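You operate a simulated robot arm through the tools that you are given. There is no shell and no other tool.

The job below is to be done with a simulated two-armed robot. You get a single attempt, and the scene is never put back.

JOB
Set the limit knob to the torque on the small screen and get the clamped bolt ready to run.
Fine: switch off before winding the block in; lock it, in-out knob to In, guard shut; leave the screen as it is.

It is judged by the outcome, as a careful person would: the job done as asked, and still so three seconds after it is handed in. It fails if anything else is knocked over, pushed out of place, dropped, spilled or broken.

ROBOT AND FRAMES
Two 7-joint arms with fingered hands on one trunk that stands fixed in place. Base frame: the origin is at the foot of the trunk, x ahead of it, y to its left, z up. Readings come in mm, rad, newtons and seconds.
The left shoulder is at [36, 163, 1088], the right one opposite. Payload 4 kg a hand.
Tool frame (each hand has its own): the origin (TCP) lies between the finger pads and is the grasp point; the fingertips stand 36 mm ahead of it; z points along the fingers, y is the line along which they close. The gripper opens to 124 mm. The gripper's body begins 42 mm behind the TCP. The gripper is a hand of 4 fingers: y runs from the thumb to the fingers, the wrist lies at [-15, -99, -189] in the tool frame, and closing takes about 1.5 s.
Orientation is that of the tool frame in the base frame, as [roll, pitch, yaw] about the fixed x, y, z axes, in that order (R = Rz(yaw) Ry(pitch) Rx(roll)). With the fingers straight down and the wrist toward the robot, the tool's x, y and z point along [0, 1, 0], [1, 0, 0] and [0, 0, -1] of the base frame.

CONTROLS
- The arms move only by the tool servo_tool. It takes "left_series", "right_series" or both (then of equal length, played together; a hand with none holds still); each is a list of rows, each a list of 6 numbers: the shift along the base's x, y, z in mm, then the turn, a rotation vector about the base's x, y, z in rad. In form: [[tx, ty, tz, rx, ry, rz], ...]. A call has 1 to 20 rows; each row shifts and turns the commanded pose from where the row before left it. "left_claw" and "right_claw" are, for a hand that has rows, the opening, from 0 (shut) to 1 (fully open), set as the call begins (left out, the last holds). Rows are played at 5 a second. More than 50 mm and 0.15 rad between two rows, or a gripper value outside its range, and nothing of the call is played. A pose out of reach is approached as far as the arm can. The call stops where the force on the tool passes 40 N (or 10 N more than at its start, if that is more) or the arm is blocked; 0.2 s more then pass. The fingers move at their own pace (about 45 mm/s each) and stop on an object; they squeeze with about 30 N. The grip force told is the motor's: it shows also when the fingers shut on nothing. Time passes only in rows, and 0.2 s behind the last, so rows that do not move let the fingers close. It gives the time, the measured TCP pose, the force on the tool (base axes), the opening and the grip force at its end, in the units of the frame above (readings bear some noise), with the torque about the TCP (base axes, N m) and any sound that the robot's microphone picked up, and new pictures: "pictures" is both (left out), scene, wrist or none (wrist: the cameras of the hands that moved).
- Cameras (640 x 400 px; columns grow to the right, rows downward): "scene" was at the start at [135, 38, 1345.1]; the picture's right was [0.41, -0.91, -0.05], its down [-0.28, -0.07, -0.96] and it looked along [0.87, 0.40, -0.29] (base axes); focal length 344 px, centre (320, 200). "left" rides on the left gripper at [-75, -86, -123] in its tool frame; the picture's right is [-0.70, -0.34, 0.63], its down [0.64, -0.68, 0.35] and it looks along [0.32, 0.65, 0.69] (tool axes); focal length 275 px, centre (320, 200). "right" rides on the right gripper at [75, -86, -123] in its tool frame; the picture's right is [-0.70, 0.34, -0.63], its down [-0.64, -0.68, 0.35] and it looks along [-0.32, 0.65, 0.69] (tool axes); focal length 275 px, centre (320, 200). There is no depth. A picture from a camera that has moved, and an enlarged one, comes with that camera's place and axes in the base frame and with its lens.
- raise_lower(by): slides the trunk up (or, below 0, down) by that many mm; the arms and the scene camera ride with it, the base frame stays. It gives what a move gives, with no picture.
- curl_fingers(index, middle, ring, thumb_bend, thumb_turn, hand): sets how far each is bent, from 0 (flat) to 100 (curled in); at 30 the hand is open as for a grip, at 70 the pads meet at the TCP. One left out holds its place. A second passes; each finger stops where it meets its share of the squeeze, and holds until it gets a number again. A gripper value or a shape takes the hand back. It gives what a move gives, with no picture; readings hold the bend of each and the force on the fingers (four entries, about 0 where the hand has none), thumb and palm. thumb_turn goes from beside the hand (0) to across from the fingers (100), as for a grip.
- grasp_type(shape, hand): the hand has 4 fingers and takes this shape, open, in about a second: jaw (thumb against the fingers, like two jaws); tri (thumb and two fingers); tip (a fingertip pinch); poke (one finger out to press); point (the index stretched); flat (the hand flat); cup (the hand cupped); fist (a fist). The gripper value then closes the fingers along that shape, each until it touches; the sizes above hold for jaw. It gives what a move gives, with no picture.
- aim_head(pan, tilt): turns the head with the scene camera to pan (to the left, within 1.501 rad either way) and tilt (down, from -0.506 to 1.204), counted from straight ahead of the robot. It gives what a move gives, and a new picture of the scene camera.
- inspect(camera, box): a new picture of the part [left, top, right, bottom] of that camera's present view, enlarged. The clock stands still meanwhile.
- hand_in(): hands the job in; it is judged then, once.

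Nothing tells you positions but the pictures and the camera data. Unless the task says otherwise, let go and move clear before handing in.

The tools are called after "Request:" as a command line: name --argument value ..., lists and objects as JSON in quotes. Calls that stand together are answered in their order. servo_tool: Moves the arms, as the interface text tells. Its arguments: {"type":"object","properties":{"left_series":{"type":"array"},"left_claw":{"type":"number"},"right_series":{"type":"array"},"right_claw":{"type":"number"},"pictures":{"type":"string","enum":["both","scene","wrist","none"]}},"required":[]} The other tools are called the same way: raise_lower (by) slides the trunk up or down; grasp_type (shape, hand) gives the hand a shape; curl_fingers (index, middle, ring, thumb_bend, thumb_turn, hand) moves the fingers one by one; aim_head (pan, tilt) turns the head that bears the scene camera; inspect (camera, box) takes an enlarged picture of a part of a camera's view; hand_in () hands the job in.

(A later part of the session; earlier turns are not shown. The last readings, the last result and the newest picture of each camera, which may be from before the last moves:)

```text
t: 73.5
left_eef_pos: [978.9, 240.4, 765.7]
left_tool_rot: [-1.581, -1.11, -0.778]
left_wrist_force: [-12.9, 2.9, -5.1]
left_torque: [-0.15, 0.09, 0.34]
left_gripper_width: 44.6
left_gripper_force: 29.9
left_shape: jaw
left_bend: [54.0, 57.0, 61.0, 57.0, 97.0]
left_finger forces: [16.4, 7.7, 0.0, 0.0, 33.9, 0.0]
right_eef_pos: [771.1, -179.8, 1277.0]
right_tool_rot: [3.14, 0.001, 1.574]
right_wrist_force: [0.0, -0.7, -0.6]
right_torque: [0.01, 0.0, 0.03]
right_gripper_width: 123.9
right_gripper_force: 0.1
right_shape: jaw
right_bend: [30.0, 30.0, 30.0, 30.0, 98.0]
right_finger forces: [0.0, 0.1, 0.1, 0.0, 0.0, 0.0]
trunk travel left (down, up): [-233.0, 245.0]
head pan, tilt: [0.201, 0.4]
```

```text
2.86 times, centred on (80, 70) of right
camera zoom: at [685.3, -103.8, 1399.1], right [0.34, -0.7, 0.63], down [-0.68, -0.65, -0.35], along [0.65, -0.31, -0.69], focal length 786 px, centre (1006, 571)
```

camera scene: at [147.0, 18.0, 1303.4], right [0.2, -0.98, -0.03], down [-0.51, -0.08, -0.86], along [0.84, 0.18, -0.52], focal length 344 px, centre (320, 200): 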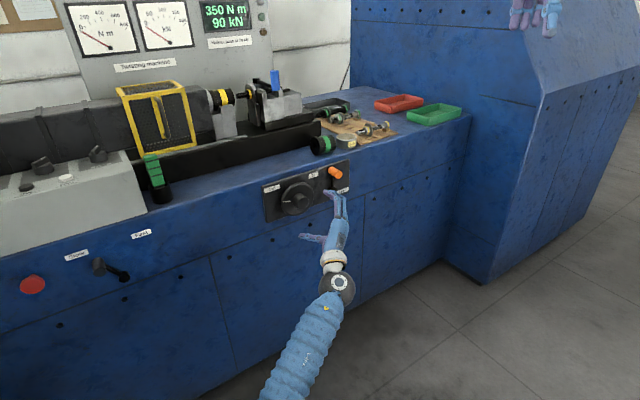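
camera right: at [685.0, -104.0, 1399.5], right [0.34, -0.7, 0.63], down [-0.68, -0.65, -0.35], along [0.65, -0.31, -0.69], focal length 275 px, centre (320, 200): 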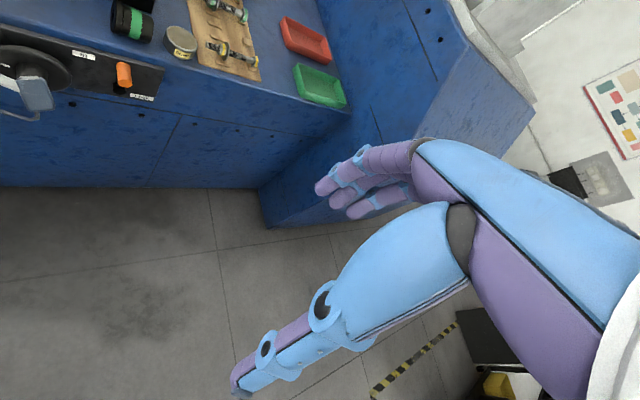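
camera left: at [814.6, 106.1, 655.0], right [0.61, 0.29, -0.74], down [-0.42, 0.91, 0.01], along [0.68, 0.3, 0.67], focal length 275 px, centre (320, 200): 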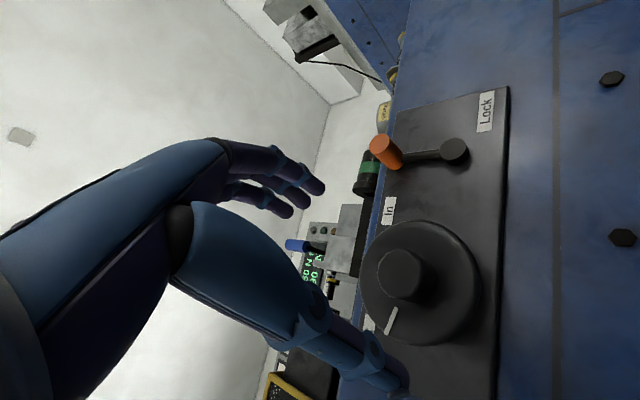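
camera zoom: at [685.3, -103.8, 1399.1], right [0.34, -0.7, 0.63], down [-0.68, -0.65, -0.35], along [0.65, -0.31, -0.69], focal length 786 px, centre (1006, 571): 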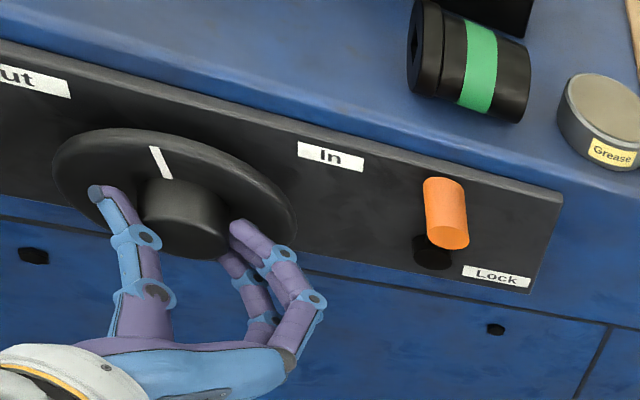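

The mark is nearly upright and the nut is about to enter the socket. Continuing clockwise.

Request:
servo_tool --left_series '[[0, 0, 0, 0.085, 0.085, 0], [0, 0, 0, 0.085, 0.085, 0], [0, 0, 0, 0.085, 0.085, 0], [0, 0, 0, 0.085, 0.085, 0], [0, 0, 0, 0, 0, 0]]' --left_claw 0 --pictures "none"

Request:
inspect --camera "scene" --box '[200, 60, 380, 250]'

Request:
inspect --camera "right" --box '[0, 0, 160, 140]'

```text
t: 74.7
left_eef_pos: [979.3, 240.8, 765.5]
left_tool_rot: [-1.576, -0.634, -0.778]
left_wrist_force: [-18.7, -0.6, -6.1]
left_torque: [-0.15, 0.1, 0.28]
left_gripper_width: 44.3
left_gripper_force: 30.0
left_shape: jaw
left_bend: [53.0, 57.0, 61.0, 57.0, 97.0]
left_finger forces: [18.9, 8.8, 0.1, 0.1, 34.0, 0.0]
right_eef_pos: [769.8, -178.6, 1274.9]
right_tool_rot: [3.14, 0.0, 1.575]
right_wrist_force: [1.3, -0.1, 0.4]
right_torque: [0.0, 0.02, 0.02]
right_gripper_width: 123.8
right_gripper_force: 0.0
right_shape: jaw
right_bend: [30.0, 30.0, 30.0, 30.0, 98.0]
right_finger forces: [0.1, 0.1, 0.0, 0.1, 0.0, 0.0]
trunk travel left (down, up): [-233.0, 245.0]
head pan, tilt: [0.201, 0.4]
```

```text
2.11 times, centred on (290, 155) of scene
camera zoom: at [146.4, 18.1, 1303.4], right [0.2, -0.98, -0.03], down [-0.51, -0.08, -0.86], along [0.84, 0.18, -0.52], focal length 724 px, centre (383, 295)
```

zoom: 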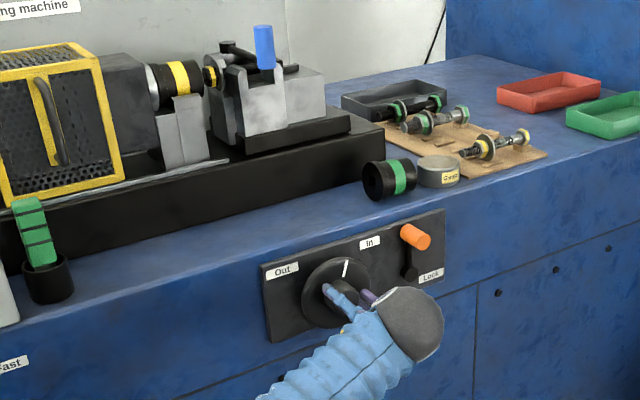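

```text
2.86 times, centred on (80, 70) of right
camera zoom: at [685.0, -104.0, 1399.1], right [0.34, -0.7, 0.63], down [-0.68, -0.65, -0.35], along [0.65, -0.31, -0.69], focal length 786 px, centre (1006, 571)
```

zoom: 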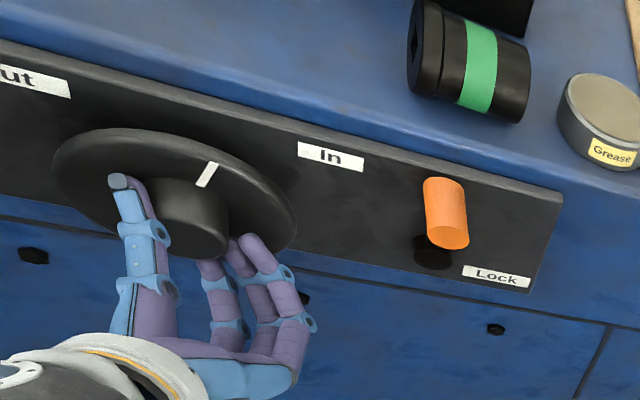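

Request:
servo_tool --left_series '[[0, 0, 0, 0.085, 0.085, 0], [0, 0, 0, 0.085, 0.085, 0], [0, 0, 0, 0.085, 0.085, 0], [0, 0, 0, 0.085, 0.085, 0], [0, 0, 0, 0, 0, 0]]' --left_claw 0 --pictures "none"

Request:
inspect --camera "scene" --box '[200, 60, 380, 250]'

Request:
inspect --camera "right" --box '[0, 0, 160, 140]'

```text
t: 75.9
left_eef_pos: [978.6, 240.9, 766.0]
left_tool_rot: [-1.571, -0.152, -0.781]
left_wrist_force: [-19.5, 1.9, -2.2]
left_torque: [-0.13, 0.12, 0.37]
left_gripper_width: 44.1
left_gripper_force: 30.4
left_shape: jaw
left_bend: [53.0, 56.0, 61.0, 58.0, 96.0]
left_finger forces: [19.6, 9.4, 0.0, 0.1, 33.2, 0.0]
right_eef_pos: [770.5, -178.7, 1276.3]
right_tool_rot: [3.137, 0.001, 1.574]
right_wrist_force: [-0.1, -0.2, 0.4]
right_torque: [-0.02, -0.01, 0.01]
right_gripper_width: 123.8
right_gripper_force: 0.1
right_shape: jaw
right_bend: [30.0, 30.0, 30.0, 30.0, 98.0]
right_finger forces: [0.0, 0.1, 0.0, 0.0, 0.0, 0.1]
trunk travel left (down, up): [-233.0, 245.0]
head pan, tilt: [0.201, 0.4]
```

```text
2.11 times, centred on (290, 155) of scene
camera zoom: at [145.9, 18.1, 1303.6], right [0.2, -0.98, -0.03], down [-0.51, -0.08, -0.86], along [0.84, 0.18, -0.51], focal length 724 px, centre (383, 295)
```

zoom: 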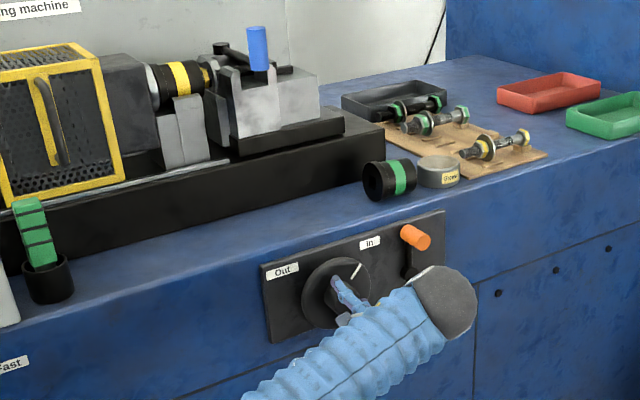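

```text
2.86 times, centred on (80, 70) of right
camera zoom: at [684.5, -103.9, 1399.5], right [0.34, -0.7, 0.63], down [-0.68, -0.65, -0.35], along [0.65, -0.31, -0.69], focal length 786 px, centre (1006, 571)
```

zoom: 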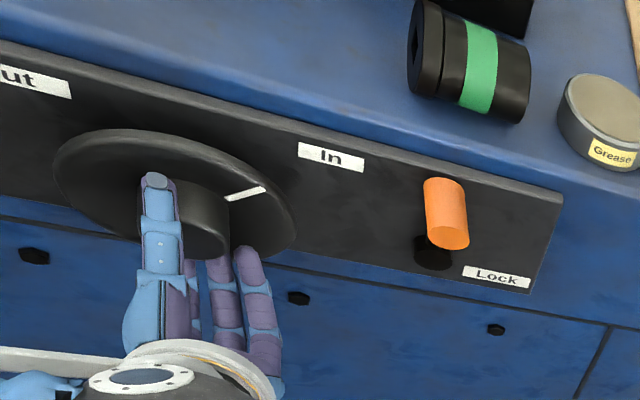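

The mark now points toward In and the nut is entering the socket. I'll keep turning gently until it stops.

Request:
servo_tool --left_series '[[0, 0, 0, 0.085, 0.085, 0], [0, 0, 0, 0.085, 0.085, 0], [0, 0, 0, 0.085, 0.085, 0], [0, 0, 0, 0, 0, 0]]' --left_claw 0 --pictures "none"

Request:
inspect --camera "scene" --box '[200, 60, 380, 250]'

Request:
inspect --camera "right" --box '[0, 0, 160, 140]'

```text
t: 76.9
left_eef_pos: [978.8, 241.2, 766.2]
left_tool_rot: [-1.571, 0.209, -0.782]
left_wrist_force: [-17.3, -0.7, 0.1]
left_torque: [-0.15, 0.12, 0.37]
left_gripper_width: 44.3
left_gripper_force: 29.8
left_shape: jaw
left_bend: [52.0, 56.0, 61.0, 58.0, 96.0]
left_finger forces: [20.8, 10.8, 0.0, 0.1, 31.2, 0.1]
right_eef_pos: [770.1, -178.9, 1276.9]
right_tool_rot: [3.14, 0.001, 1.575]
right_wrist_force: [-0.2, -0.3, -0.1]
right_torque: [0.0, 0.0, -0.01]
right_gripper_width: 123.9
right_gripper_force: 0.1
right_shape: jaw
right_bend: [30.0, 30.0, 30.0, 30.0, 98.0]
right_finger forces: [0.0, 0.0, 0.0, 0.0, 0.1, 0.0]
trunk travel left (down, up): [-233.0, 245.0]
head pan, tilt: [0.201, 0.4]
```

```text
2.11 times, centred on (290, 155) of scene
camera zoom: at [146.0, 18.0, 1303.5], right [0.2, -0.98, -0.03], down [-0.51, -0.08, -0.86], along [0.84, 0.18, -0.51], focal length 724 px, centre (383, 295)
```

zoom: 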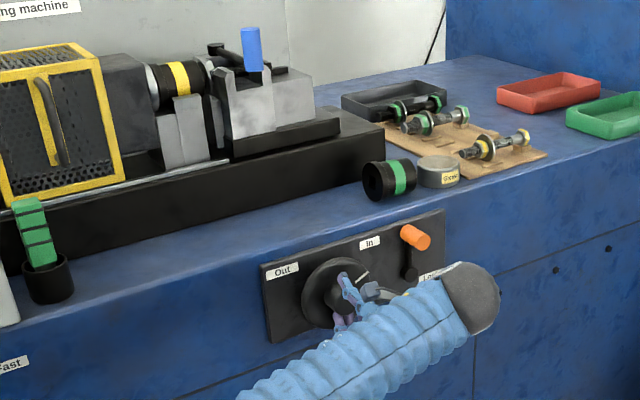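

```text
2.86 times, centred on (80, 70) of right
camera zoom: at [684.6, -104.1, 1399.5], right [0.34, -0.7, 0.63], down [-0.68, -0.65, -0.35], along [0.65, -0.31, -0.69], focal length 786 px, centre (1006, 571)
```

zoom: 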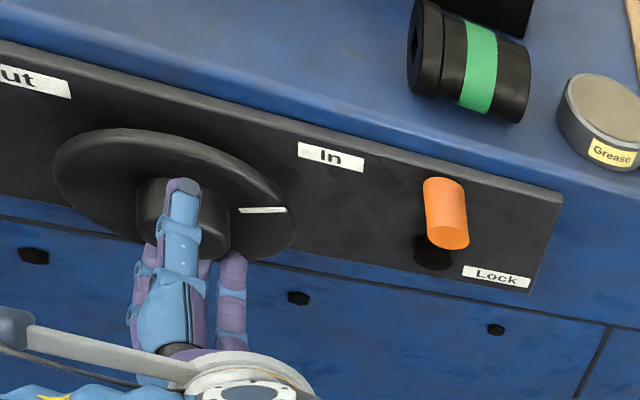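

The nut has gone into the socket. I'll turn a bit more to find the end of travel.

Request:
servo_tool --left_series '[[0, 0, 0, 0.085, 0.085, 0], [0, 0, 0, 0.085, 0.085, 0], [0, 0, 0, 0, 0, 0]]' --left_claw 0 --pictures "none"

Request:
inspect --camera "scene" --box '[200, 60, 380, 250]'

Request:
inspect --camera "right" --box '[0, 0, 160, 140]'

```text
t: 77.7
left_eef_pos: [980.1, 240.6, 766.3]
left_tool_rot: [-1.568, 0.449, -0.778]
left_wrist_force: [-11.6, -3.3, -2.3]
left_torque: [-0.46, -0.03, 0.22]
left_gripper_width: 43.6
left_gripper_force: 30.6
left_shape: jaw
left_bend: [52.0, 56.0, 61.0, 58.0, 96.0]
left_finger forces: [21.3, 12.4, 0.1, 0.0, 31.5, 0.0]
right_eef_pos: [769.8, -178.4, 1276.1]
right_tool_rot: [3.14, 0.0, 1.575]
right_wrist_force: [-0.4, -0.3, 0.0]
right_torque: [0.01, 0.0, 0.01]
right_gripper_width: 123.9
right_gripper_force: 0.0
right_shape: jaw
right_bend: [30.0, 30.0, 30.0, 30.0, 98.0]
right_finger forces: [0.0, 0.0, 0.0, 0.0, 0.0, 0.1]
trunk travel left (down, up): [-233.0, 245.0]
head pan, tilt: [0.201, 0.4]
```

```text
2.11 times, centred on (290, 155) of scene
camera zoom: at [146.5, 17.9, 1303.5], right [0.2, -0.98, -0.03], down [-0.51, -0.08, -0.86], along [0.84, 0.18, -0.52], focal length 724 px, centre (383, 295)
```

zoom: 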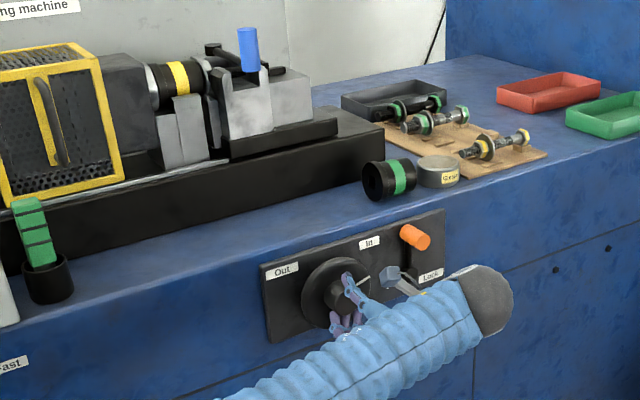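

```text
2.86 times, centred on (80, 70) of right
camera zoom: at [685.1, -104.3, 1399.2], right [0.34, -0.7, 0.63], down [-0.68, -0.65, -0.35], along [0.65, -0.31, -0.69], focal length 786 px, centre (1006, 571)
```

zoom: 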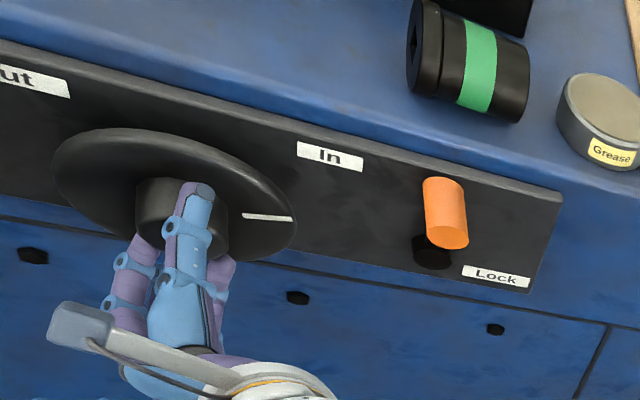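

The wheel has reached its end stop: the mark stopped and the hand began to slip. The nut is in the socket. I'll open the hand, back straight out, and check that the block stays.

Request:
servo_tool --left_series '[[0, 0, 0, 0, 0, 0], [0, 0, 0, 0, 0, 0], [0, 0, 0, 0, 0, 0], [0, 0, 0, 0, 0, 0], [-10, -10, 0, 0, 0, 0], [-16, -16, 0, 0, 0, 0], [-18, -18, 0, 0, 0, 0], [-18, -18, 0, 0, 0, 0], [-18, -18, 0, 0, 0, 0], [0, 0, 0, 0, 0, 0]]' --left_claw 1 --pictures "both"

Request:
inspect --camera "scene" --box '[200, 60, 380, 250]'

Request:
inspect --camera "right" --box '[0, 0, 200, 140]'

```text
t: 79.9
left_eef_pos: [899.5, 161.2, 765.1]
left_tool_rot: [-1.57, 0.448, -0.781]
left_wrist_force: [-1.0, 0.1, -0.6]
left_torque: [0.01, 0.01, 0.03]
left_gripper_width: 123.9
left_gripper_force: 0.1
left_shape: jaw
left_bend: [30.0, 30.0, 30.0, 30.0, 98.0]
left_finger forces: [0.0, 0.0, 0.1, 0.0, 0.0, 0.0]
right_eef_pos: [772.2, -179.0, 1276.0]
right_tool_rot: [3.14, 0.0, 1.574]
right_wrist_force: [-0.9, 0.1, -0.2]
right_torque: [-0.01, 0.01, 0.01]
right_gripper_width: 123.8
right_gripper_force: 0.0
right_shape: jaw
right_bend: [30.0, 30.0, 30.0, 30.0, 98.0]
right_finger forces: [0.1, 0.0, 0.0, 0.0, 0.1, 0.1]
trunk travel left (down, up): [-233.0, 245.0]
head pan, tilt: [0.201, 0.4]
camera scene: at [147.0, 18.0, 1303.4], right [0.2, -0.98, -0.03], down [-0.51, -0.08, -0.86], along [0.84, 0.18, -0.52], focal length 344 px, centre (320, 200)
camera left: at [790.9, 94.5, 875.3], right [0.1, 0.79, 0.61], down [0.87, -0.37, 0.33], along [0.49, 0.49, -0.72], focal length 275 px, centre (320, 200)
```

scene: 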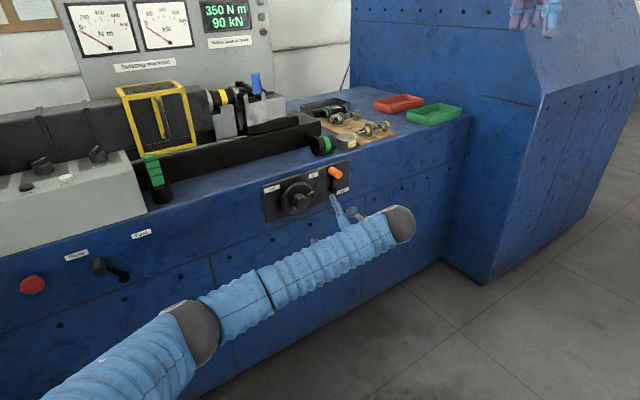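
left: 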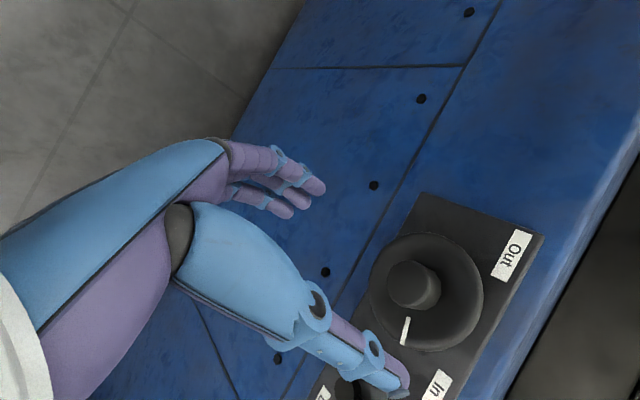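

```text
2.11 times, centred on (290, 155) of scene
camera zoom: at [147.0, 18.0, 1303.4], right [0.2, -0.98, -0.03], down [-0.51, -0.08, -0.86], along [0.84, 0.18, -0.52], focal length 724 px, centre (383, 295)
```

zoom: 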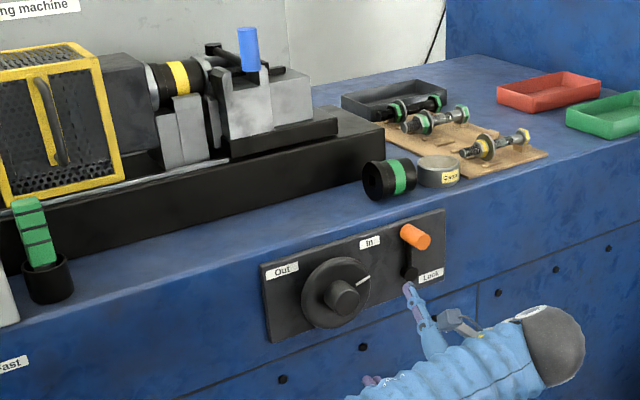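

```text
2.86 times, centred on (100, 70) of right
camera zoom: at [685.7, -104.0, 1398.9], right [0.34, -0.7, 0.63], down [-0.68, -0.65, -0.35], along [0.65, -0.31, -0.69], focal length 786 px, centre (949, 571)
```

zoom: 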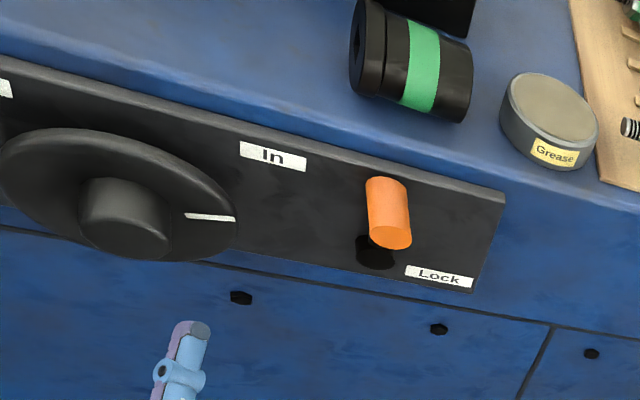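

The block stays in place. I'll check the nut and socket closely before locking.

Request:
inspect --camera "scene" --box '[195, 60, 315, 150]'

Request:
inspect --camera "scene" --box '[255, 150, 365, 235]'

```text
4.44 times, centred on (255, 105) of scene
camera zoom: at [147.0, 18.0, 1303.4], right [0.2, -0.98, -0.03], down [-0.51, -0.08, -0.86], along [0.84, 0.18, -0.52], focal length 1528 px, centre (609, 622)
```

zoom: 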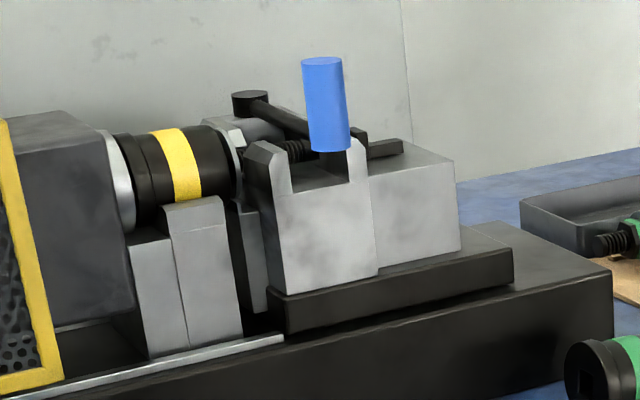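

```text
4.71 times, centred on (310, 192) of scene
camera zoom: at [147.0, 18.0, 1303.4], right [0.2, -0.98, -0.03], down [-0.51, -0.08, -0.86], along [0.84, 0.18, -0.52], focal length 1618 px, centre (367, 235)
```

zoom: 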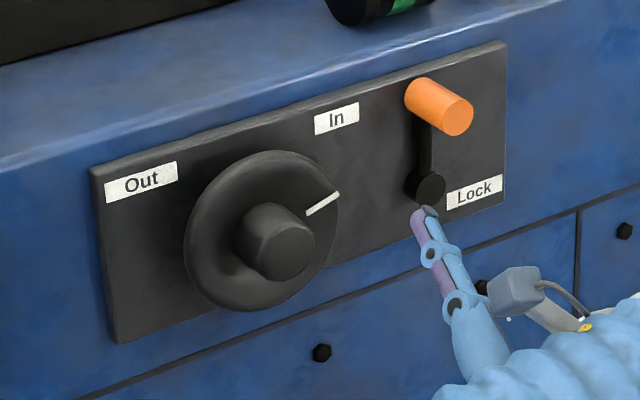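

The nut is seated with its washer at the socket mouth and the mark is at the In end. Now the lock lever: pivot near (1123, 187, 744), orange handle pointing straight up near (1097, 162, 813). I'll shape the left hand with index braced by the thumb and bring it to the left of the handle.

Request:
curl_fingers --hand "left" --index 60 --middle 100 --ring 100 --thumb_bend 100 --thumb_turn 100

Request:
servo_tool --left_series '[[8, -1, 8.6, -0.0884, -0.0884, 0], [8, -1, 8.6, -0.0884, -0.0884, 0], [8, -1, 8.6, -0.0884, -0.0884, 0], [8, -1, 8.6, -0.0884, -0.0884, 0], [8, -1, 8.6, -0.0884, -0.0884, 0], [8, -1, 8.6, -0.0884, -0.0884, 0], [8, -1, 8.6, 0, 0, -0.109], [8, -1, 8.6, 0, 0, -0.109], [8, -1, 8.6, 0, 0, -0.109], [8, -1, 8.6, 0, 0, -0.109], [0, 0, 0, 0, 0, 0]]' --pictures "both"

Request:
inspect --camera "scene" --box '[270, 130, 390, 220]'

Request:
inspect --camera "right" --box '[0, 0, 240, 160]'

```text
t: 80.9
left_eef_pos: [899.4, 160.9, 765.2]
left_tool_rot: [-1.569, 0.449, -0.781]
left_wrist_force: [-0.1, -0.4, -0.2]
left_torque: [0.01, 0.03, 0.04]
left_gripper_width: 3.0
left_gripper_force: 0.0
left_shape: fingers
left_bend: [50.0, 100.0, 100.0, 91.0, 100.0]
left_finger forces: [0.1, 0.0, 0.1, 0.0, 0.0, 0.1]
right_eef_pos: [772.6, -178.8, 1276.7]
right_tool_rot: [3.138, 0.0, 1.574]
right_wrist_force: [1.6, -1.0, -0.1]
right_torque: [0.02, 0.01, 0.01]
right_gripper_width: 124.0
right_gripper_force: 0.0
right_shape: jaw
right_bend: [30.0, 30.0, 30.0, 30.0, 98.0]
right_finger forces: [0.0, 0.0, 0.1, 0.0, 0.1, 0.0]
trunk travel left (down, up): [-233.0, 245.0]
head pan, tilt: [0.201, 0.4]
```

```text
t: 83.3
left_eef_pos: [978.9, 151.1, 851.6]
left_tool_rot: [-1.573, -0.302, -1.219]
left_wrist_force: [0.4, -0.5, -0.5]
left_torque: [0.01, -0.02, 0.0]
left_gripper_width: 3.4
left_gripper_force: 0.0
left_shape: fingers
left_bend: [50.0, 100.0, 100.0, 92.0, 100.0]
left_finger forces: [0.0, 0.0, 0.0, 0.1, 0.0, 0.0]
right_eef_pos: [770.6, -178.8, 1275.7]
right_tool_rot: [3.14, 0.001, 1.574]
right_wrist_force: [-0.3, 0.2, -0.3]
right_torque: [0.0, -0.02, 0.02]
right_gripper_width: 123.9
right_gripper_force: 0.1
right_shape: jaw
right_bend: [30.0, 30.0, 30.0, 30.0, 98.0]
right_finger forces: [0.0, 0.1, 0.0, 0.0, 0.0, 0.1]
trunk travel left (down, up): [-233.0, 245.0]
head pan, tilt: [0.201, 0.4]
camera scene: at [147.1, 17.8, 1303.4], right [0.2, -0.98, -0.03], down [-0.51, -0.08, -0.86], along [0.84, 0.18, -0.52], focal length 344 px, centre (320, 200)
camera left: at [831.3, 198.4, 911.8], right [0.33, 0.94, 0.11], down [0.47, -0.27, 0.84], along [0.82, -0.22, -0.53], focal length 275 px, centre (320, 200)
```

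scene: 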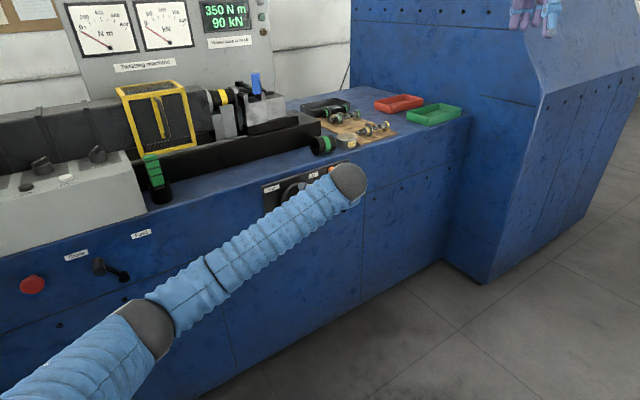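
left: 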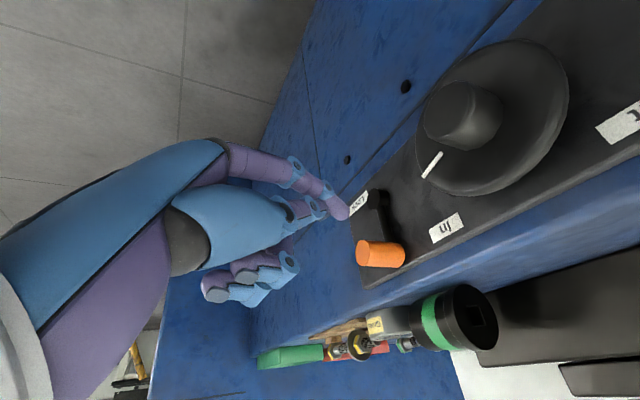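

```text
4.44 times, centred on (330, 175) of scene
camera zoom: at [147.1, 17.8, 1303.4], right [0.2, -0.98, -0.03], down [-0.51, -0.08, -0.86], along [0.84, 0.18, -0.52], focal length 1528 px, centre (276, 311)
```

zoom: 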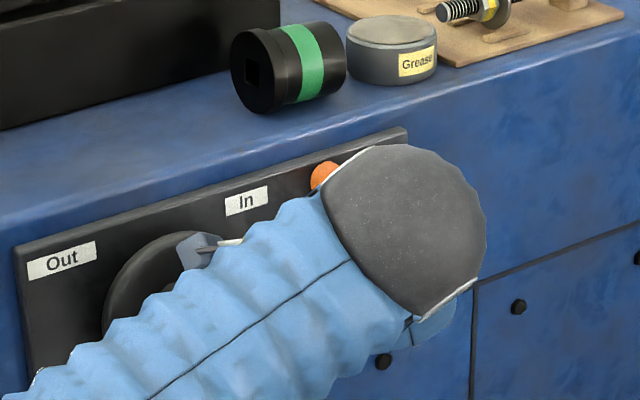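

```text
2.50 times, centred on (120, 80) of right
camera zoom: at [685.8, -104.4, 1398.8], right [0.34, -0.7, 0.63], down [-0.68, -0.65, -0.35], along [0.65, -0.31, -0.69], focal length 688 px, centre (820, 500)
```

zoom: 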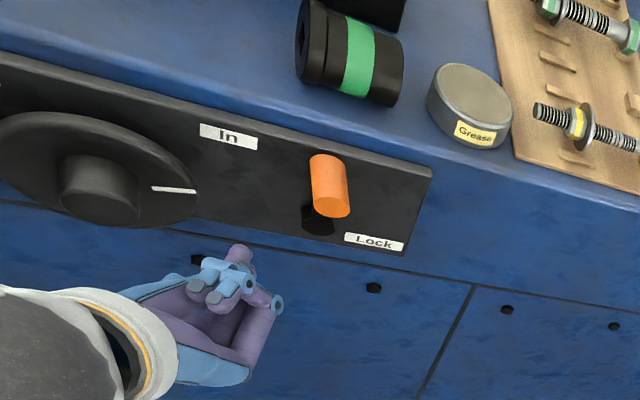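

The index tip is at about (1019, 164, 808) and the handle's front end at about (1093, 164, 817). I'll bring the tip forward beside the handle's left side.

Request:
servo_tool --left_series '[[16, 8.3, 1, 0, 0, 0], [16, 8.3, 1, 0, 0, 0], [16, 8.3, 1, 0, 0, 0], [15, 8, 1, 0, 0, 0], [0, 0, 0, 0, 0, 0]]' --pictures "wrist"

Request:
inspect --camera "left" --box '[280, 160, 480, 300]'

Request:
inspect --camera "right" --box '[0, 0, 240, 160]'

```text
t: 84.5
left_eef_pos: [1042.8, 183.5, 854.2]
left_tool_rot: [-1.573, -0.302, -1.218]
left_wrist_force: [-0.6, 0.9, -0.6]
left_torque: [-0.02, -0.03, -0.03]
left_gripper_width: 3.4
left_gripper_force: 0.2
left_shape: fingers
left_bend: [50.0, 100.0, 100.0, 92.0, 100.0]
left_finger forces: [0.0, 0.0, 0.0, 0.0, 0.0, 0.1]
right_eef_pos: [771.9, -178.2, 1275.1]
right_tool_rot: [3.14, 0.0, 1.574]
right_wrist_force: [-0.4, -0.3, 0.2]
right_torque: [-0.01, -0.01, 0.0]
right_gripper_width: 123.8
right_gripper_force: 0.2
right_shape: jaw
right_bend: [30.0, 30.0, 30.0, 30.0, 98.0]
right_finger forces: [0.0, 0.0, 0.0, 0.1, 0.0, 0.0]
trunk travel left (down, up): [-233.0, 245.0]
head pan, tilt: [0.201, 0.4]
camera left: at [895.4, 230.9, 915.3], right [0.33, 0.94, 0.11], down [0.47, -0.27, 0.84], along [0.82, -0.22, -0.53], focal length 275 px, centre (320, 200)
```

left: 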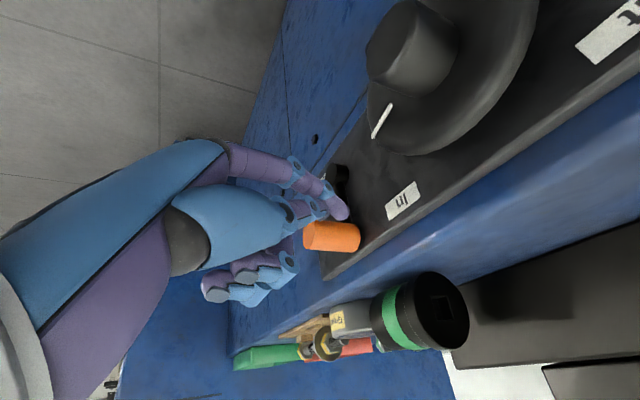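

```text
2.86 times, centred on (380, 230) of left
camera zoom: at [895.4, 230.9, 915.3], right [0.33, 0.94, 0.11], down [0.47, -0.27, 0.84], along [0.82, -0.22, -0.53], focal length 786 px, centre (149, 114)
```

zoom: 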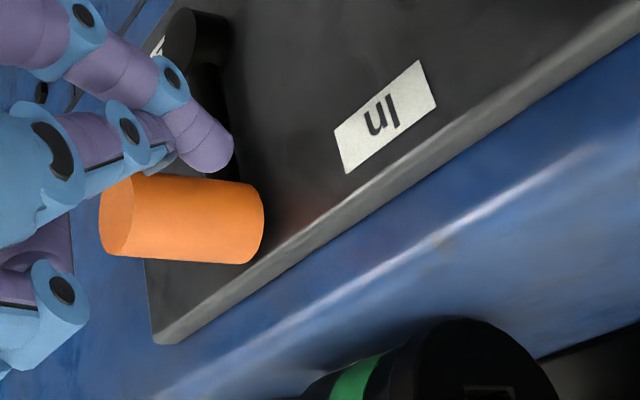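

```text
2.50 times, centred on (120, 80) of right
camera zoom: at [685.6, -104.1, 1398.9], right [0.34, -0.7, 0.63], down [-0.68, -0.65, -0.35], along [0.65, -0.31, -0.69], focal length 688 px, centre (820, 500)
```

zoom: 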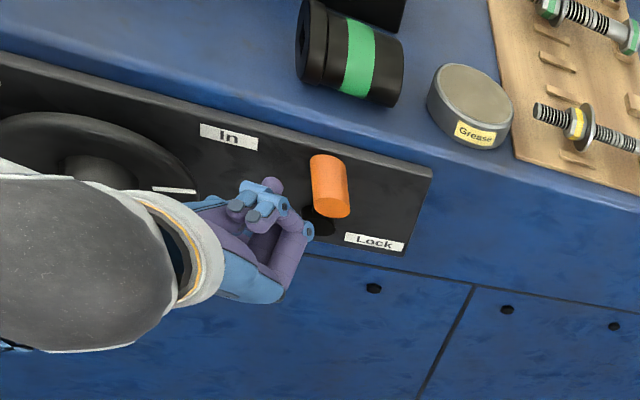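

The tip is just left of the handle, with about 6 mm clearance. I'll push the handle clockwise along its arc, first about 30°.

Request:
servo_tool --left_series '[[7.8, -7.8, 8, 0, 0, 0], [9.9, -9.9, 3, 0, 0, 0], [9.9, -9.9, 0, 0, 0, 0], [9.9, -9.9, -2.5, 0, 0, 0], [0, 0, 0, 0, 0, 0]]' --pictures "none"

Request:
inspect --camera "left" --box '[280, 160, 480, 300]'

Request:
inspect --camera "right" --box '[0, 0, 240, 160]'

```text
t: 85.7
left_eef_pos: [1079.7, 146.7, 863.1]
left_tool_rot: [-1.574, -0.3, -1.215]
left_wrist_force: [0.2, 1.9, 0.6]
left_torque: [0.06, 0.0, 0.03]
left_gripper_width: 3.7
left_gripper_force: 0.1
left_shape: fingers
left_bend: [50.0, 100.0, 100.0, 92.0, 100.0]
left_finger forces: [0.0, 0.0, 0.0, 0.1, 0.0, 0.1]
right_eef_pos: [769.7, -180.0, 1276.6]
right_tool_rot: [3.14, 0.0, 1.573]
right_wrist_force: [0.2, 0.3, 0.6]
right_torque: [0.02, 0.0, 0.0]
right_gripper_width: 124.0
right_gripper_force: 0.0
right_shape: jaw
right_bend: [30.0, 30.0, 30.0, 30.0, 98.0]
right_finger forces: [0.1, 0.0, 0.0, 0.0, 0.0, 0.0]
trunk travel left (down, up): [-233.0, 245.0]
head pan, tilt: [0.201, 0.4]
```

```text
2.86 times, centred on (380, 230) of left
camera zoom: at [931.3, 194.1, 923.4], right [0.33, 0.94, 0.11], down [0.47, -0.27, 0.84], along [0.82, -0.22, -0.53], focal length 786 px, centre (149, 114)
```

zoom: 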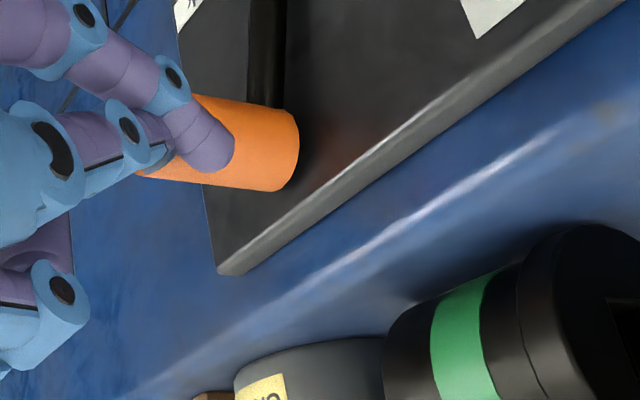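

```text
2.50 times, centred on (120, 80) of right
camera zoom: at [685.5, -103.8, 1398.9], right [0.34, -0.7, 0.63], down [-0.68, -0.65, -0.35], along [0.65, -0.31, -0.69], focal length 688 px, centre (820, 500)
```

zoom: 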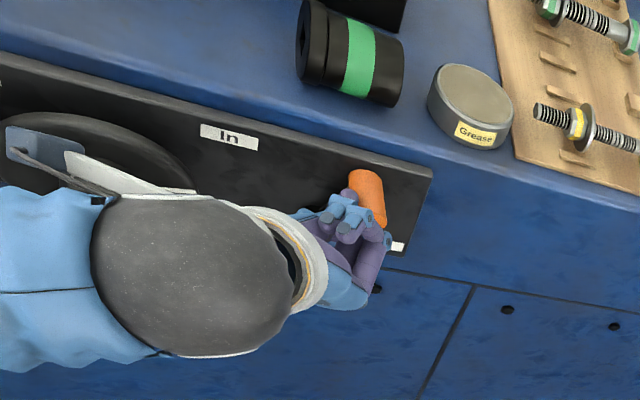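

The lever turns easily. I'll continue the arc to the right and downward.

Request:
servo_tool --left_series '[[6.7, -6.7, -2.5, 0, 0, 0], [6.7, -6.7, -4, 0, 0, 0], [6.4, -6.4, -5, 0, 0, 0], [5.7, -5.7, -6.5, 0, 0, 0], [5, -5, -8, 0, 0, 0], [0, 0, 0, 0, 0, 0]]' --pictures "none"

Request:
inspect --camera "left" --box '[280, 120, 480, 260]'

Request:
inspect --camera "right" --box '[0, 0, 240, 160]'

```text
t: 87.1
left_eef_pos: [1109.6, 116.8, 837.1]
left_tool_rot: [-1.574, -0.3, -1.215]
left_wrist_force: [0.7, 0.6, -0.4]
left_torque: [0.0, -0.02, -0.01]
left_gripper_width: 3.6
left_gripper_force: 0.1
left_shape: fingers
left_bend: [50.0, 100.0, 100.0, 92.0, 100.0]
left_finger forces: [0.0, 0.0, 0.0, 0.0, 0.0, 0.0]
right_eef_pos: [770.8, -178.4, 1276.8]
right_tool_rot: [3.141, 0.0, 1.574]
right_wrist_force: [1.1, -0.3, 0.4]
right_torque: [0.01, 0.01, -0.03]
right_gripper_width: 123.8
right_gripper_force: 0.1
right_shape: jaw
right_bend: [30.0, 30.0, 30.0, 30.0, 98.0]
right_finger forces: [0.0, 0.0, 0.0, 0.0, 0.0, 0.0]
trunk travel left (down, up): [-233.0, 245.0]
head pan, tilt: [0.201, 0.4]
```

```text
2.86 times, centred on (380, 190) of left
camera zoom: at [962.0, 164.0, 897.3], right [0.33, 0.94, 0.11], down [0.47, -0.27, 0.84], along [0.82, -0.22, -0.53], focal length 786 px, centre (149, 229)
```

zoom: 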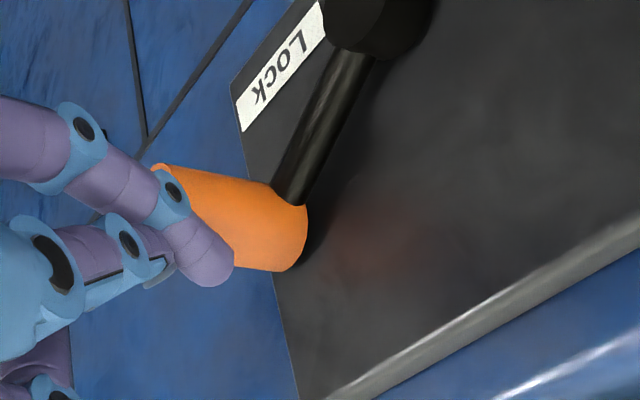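

```text
2.50 times, centred on (120, 80) of right
camera zoom: at [685.6, -104.0, 1399.0], right [0.34, -0.7, 0.63], down [-0.68, -0.65, -0.35], along [0.65, -0.31, -0.69], focal length 688 px, centre (820, 500)
```

zoom: 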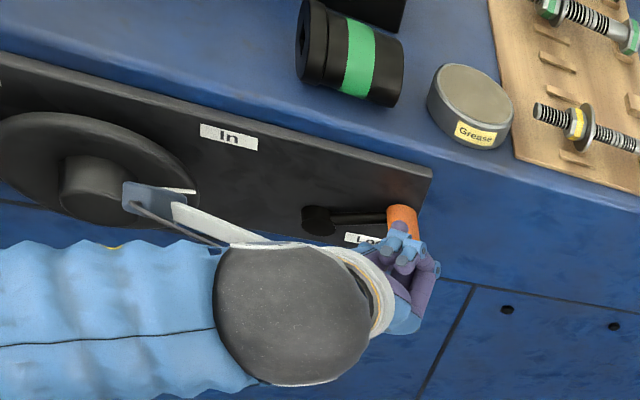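

About 70° now. Continuing downward until it stops.

Request:
servo_tool --left_series '[[5, -5, -8, 0, 0, 0], [3.5, -3.5, -9, 0, 0, 0], [2, -2, -10, 0, 0, 0], [0, 0, 0, 0, 0, 0]]' --pictures "none"

Request:
inspect --camera "left" --box '[280, 120, 480, 260]'

Request:
inspect --camera "right" --box '[0, 0, 240, 160]'

```text
t: 88.1
left_eef_pos: [1119.9, 104.7, 813.1]
left_tool_rot: [-1.571, -0.301, -1.218]
left_wrist_force: [-11.2, 0.0, 10.8]
left_torque: [0.14, 0.22, 0.12]
left_gripper_width: 7.3
left_gripper_force: 8.7
left_shape: fingers
left_bend: [56.0, 100.0, 100.0, 92.0, 100.0]
left_finger forces: [17.6, 0.0, 0.0, 0.0, 0.0, 0.0]
right_eef_pos: [769.7, -178.3, 1276.8]
right_tool_rot: [3.138, 0.001, 1.575]
right_wrist_force: [-0.2, 0.6, 0.3]
right_torque: [0.03, -0.04, 0.02]
right_gripper_width: 124.0
right_gripper_force: 0.1
right_shape: jaw
right_bend: [30.0, 30.0, 30.0, 30.0, 98.0]
right_finger forces: [0.1, 0.1, 0.0, 0.0, 0.1, 0.0]
trunk travel left (down, up): [-233.0, 245.0]
head pan, tilt: [0.201, 0.4]
```

```text
2.86 times, centred on (380, 190) of left
camera zoom: at [971.3, 152.6, 872.2], right [0.33, 0.94, 0.12], down [0.47, -0.27, 0.84], along [0.82, -0.22, -0.53], focal length 786 px, centre (149, 229)
```

zoom: 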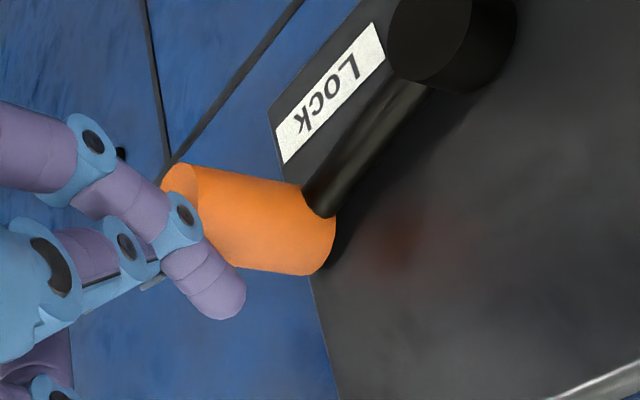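

```text
2.50 times, centred on (120, 80) of right
camera zoom: at [683.5, -104.3, 1400.1], right [0.34, -0.7, 0.63], down [-0.68, -0.65, -0.35], along [0.65, -0.31, -0.69], focal length 688 px, centre (820, 500)
```

zoom: 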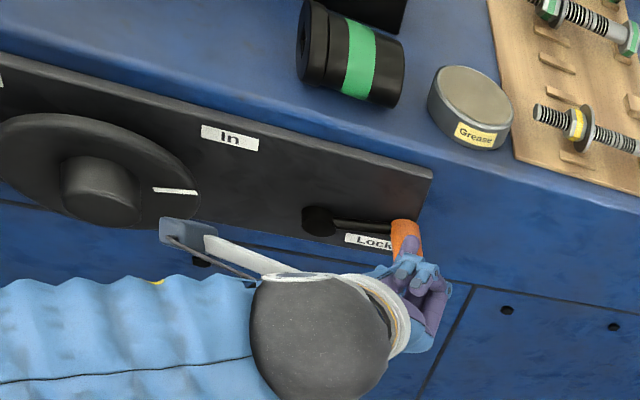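

The lever is about horizontal and now resists, which looks like its stop. One short further push will confirm.

Request:
servo_tool --left_series '[[-2, 0, -5, 0, 0, 0], [0, 0, 0, 0, 0, 0]]' --pictures "none"

Request:
inspect --camera "left" --box '[280, 120, 480, 260]'

Request:
inspect --camera "right" --box '[60, 30, 200, 120]'

```text
t: 88.7
left_eef_pos: [1118.8, 104.5, 807.7]
left_tool_rot: [-1.571, -0.303, -1.22]
left_wrist_force: [-4.7, -2.1, 15.1]
left_torque: [0.07, -0.16, 0.02]
left_gripper_width: 9.5
left_gripper_force: 8.9
left_shape: fingers
left_bend: [58.0, 100.0, 100.0, 92.0, 100.0]
left_finger forces: [16.8, 0.0, 0.0, 0.1, 0.0, 0.0]
right_eef_pos: [769.7, -179.8, 1277.0]
right_tool_rot: [3.136, -0.002, 1.574]
right_wrist_force: [-0.3, 0.7, 0.1]
right_torque: [0.0, -0.02, 0.01]
right_gripper_width: 123.8
right_gripper_force: 0.2
right_shape: jaw
right_bend: [30.0, 30.0, 30.0, 30.0, 98.0]
right_finger forces: [0.0, 0.0, 0.0, 0.0, 0.0, 0.0]
trunk travel left (down, up): [-233.0, 245.0]
head pan, tilt: [0.201, 0.4]
```

```text
2.86 times, centred on (380, 190) of left
camera zoom: at [969.9, 152.2, 867.5], right [0.33, 0.94, 0.12], down [0.47, -0.27, 0.84], along [0.82, -0.22, -0.53], focal length 786 px, centre (149, 229)
```

zoom: 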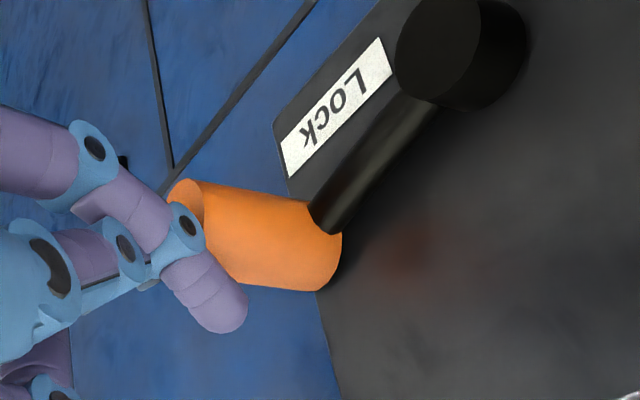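

```text
4.44 times, centred on (130, 75) of right
camera zoom: at [683.8, -104.6, 1400.1], right [0.34, -0.7, 0.63], down [-0.68, -0.65, -0.35], along [0.65, -0.31, -0.69], focal length 1224 px, centre (1164, 756)
```

zoom: 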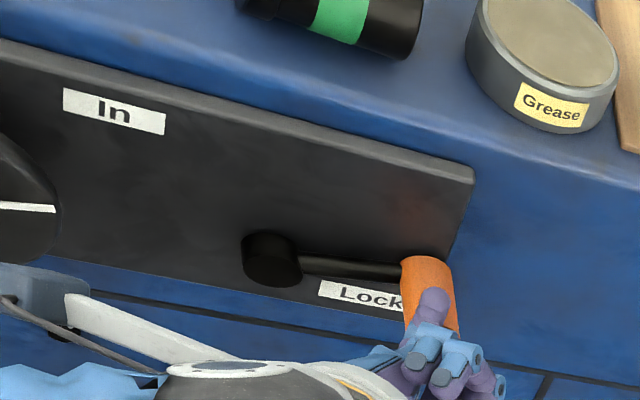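

Request:
servo_tool --left_series '[[0, 0, -4, 0, 0, 0], [0, 0, -4, 0, 0, 0], [0, 0, 0, 0, 0, 0]]' --pictures "none"

Request:
inspect --camera "right" --box '[60, 30, 200, 120]'

```text
t: 89.5
left_eef_pos: [1117.1, 103.0, 801.3]
left_tool_rot: [-1.57, -0.301, -1.216]
left_wrist_force: [-8.3, -5.6, 20.6]
left_torque: [0.09, -0.24, -0.04]
left_gripper_width: 13.4
left_gripper_force: 10.6
left_shape: fingers
left_bend: [61.0, 100.0, 100.0, 92.0, 100.0]
left_finger forces: [22.3, 0.1, 0.0, 0.0, 0.0, 0.1]
right_eef_pos: [767.3, -179.4, 1278.2]
right_tool_rot: [3.138, 0.0, 1.574]
right_wrist_force: [0.1, -0.7, -0.7]
right_torque: [0.01, -0.02, 0.0]
right_gripper_width: 123.7
right_gripper_force: 0.0
right_shape: jaw
right_bend: [30.0, 30.0, 30.0, 30.0, 98.0]
right_finger forces: [0.0, 0.0, 0.0, 0.1, 0.0, 0.0]
trunk travel left (down, up): [-233.0, 245.0]
head pan, tilt: [0.201, 0.4]
```

```text
4.44 times, centred on (130, 75) of right
camera zoom: at [682.8, -104.9, 1400.5], right [0.34, -0.7, 0.63], down [-0.68, -0.65, -0.35], along [0.65, -0.31, -0.69], focal length 1224 px, centre (1164, 756)
```

zoom: 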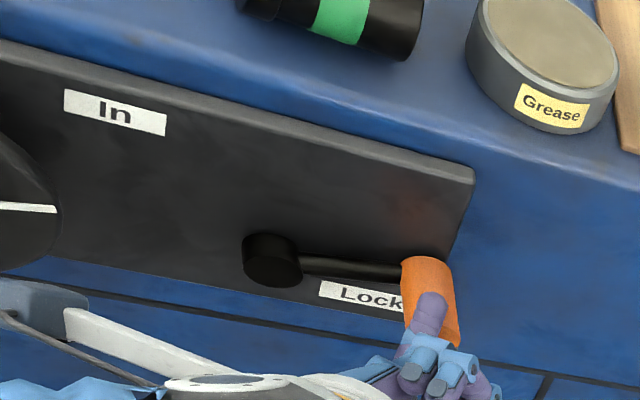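

The lever rests firmly on its stop at Lock. I'll lift off, back away from the panel, and rise in front of the bench toward the guard.

Request:
servo_tool --left_series '[[0, 0, 15, 0, 0, 0], [-3, -3, 15, 0, 0, 0], [-20, -20, 10, 0, 0, 0], [-30, -30, 10, 0, 0, 0], [-30, -30, 25, 0, 0, 0], [-30, -20, 30, 0, 0, 0], [-10, 10, 45, 0, 0, 0], [-10, 10, 45, 0, 0, 0], [-20, 30, 30, 0, 0, 0], [-20, 35, 25, 0, 0, 0], [0, 0, 0, 0, 0, 0]]' --pictures "both"

Request:
inspect --camera "scene" --box '[255, 150, 365, 235]'

Request:
inspect --camera "right" --box '[0, 0, 200, 130]'

```text
t: 91.9
left_eef_pos: [943.9, 87.6, 1045.2]
left_tool_rot: [-1.574, -0.3, -1.218]
left_wrist_force: [-0.2, 0.2, -0.3]
left_torque: [-0.02, -0.04, 0.01]
left_gripper_width: 11.7
left_gripper_force: 0.1
left_shape: fingers
left_bend: [55.0, 100.0, 100.0, 94.0, 100.0]
left_finger forces: [0.0, 0.1, 0.0, 0.0, 0.0, 0.1]
right_eef_pos: [771.9, -181.1, 1274.6]
right_tool_rot: [3.138, -0.001, 1.576]
right_wrist_force: [0.5, -0.3, -0.5]
right_torque: [0.04, 0.02, -0.01]
right_gripper_width: 123.8
right_gripper_force: 0.1
right_shape: jaw
right_bend: [30.0, 30.0, 30.0, 30.0, 98.0]
right_finger forces: [0.1, 0.0, 0.1, 0.0, 0.0, 0.0]
trunk travel left (down, up): [-233.0, 245.0]
head pan, tilt: [0.201, 0.4]
camera scene: at [147.6, 17.4, 1303.2], right [0.2, -0.98, -0.03], down [-0.51, -0.08, -0.86], along [0.84, 0.18, -0.52], focal length 344 px, centre (320, 200)
camera left: at [796.5, 135.5, 1105.9], right [0.33, 0.94, 0.11], down [0.47, -0.27, 0.84], along [0.82, -0.22, -0.53], focal length 275 px, centre (320, 200)
```

scene: 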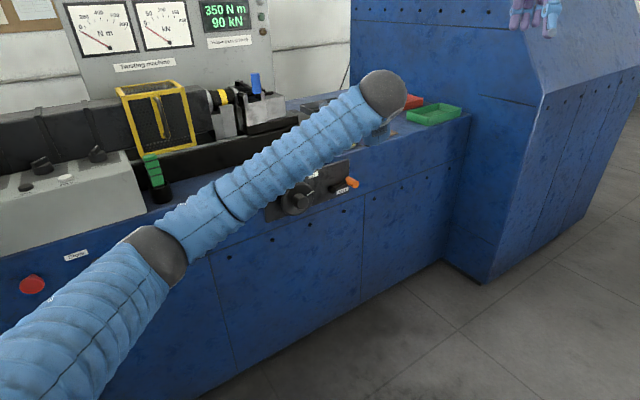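
left: 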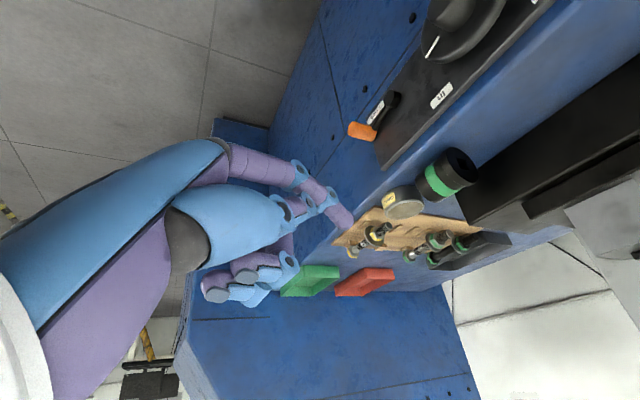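

```text
4.71 times, centred on (310, 192) of scene
camera zoom: at [147.6, 17.4, 1303.2], right [0.2, -0.98, -0.03], down [-0.51, -0.08, -0.86], along [0.84, 0.18, -0.52], focal length 1618 px, centre (367, 235)
```

zoom: 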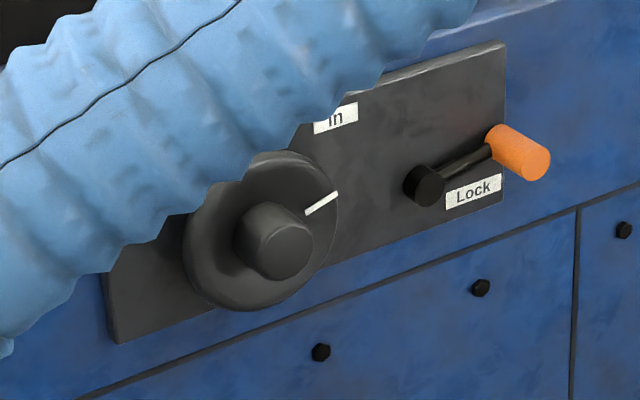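

```text
3.08 times, centred on (100, 65) of right
camera zoom: at [686.4, -104.8, 1398.3], right [0.34, -0.7, 0.63], down [-0.68, -0.65, -0.35], along [0.65, -0.31, -0.69], focal length 847 px, centre (997, 615)
```

zoom: 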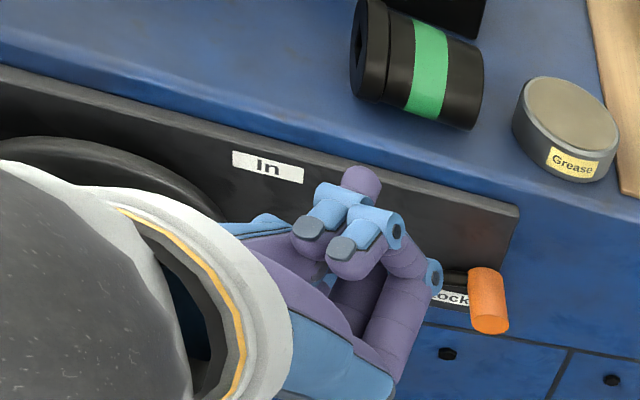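

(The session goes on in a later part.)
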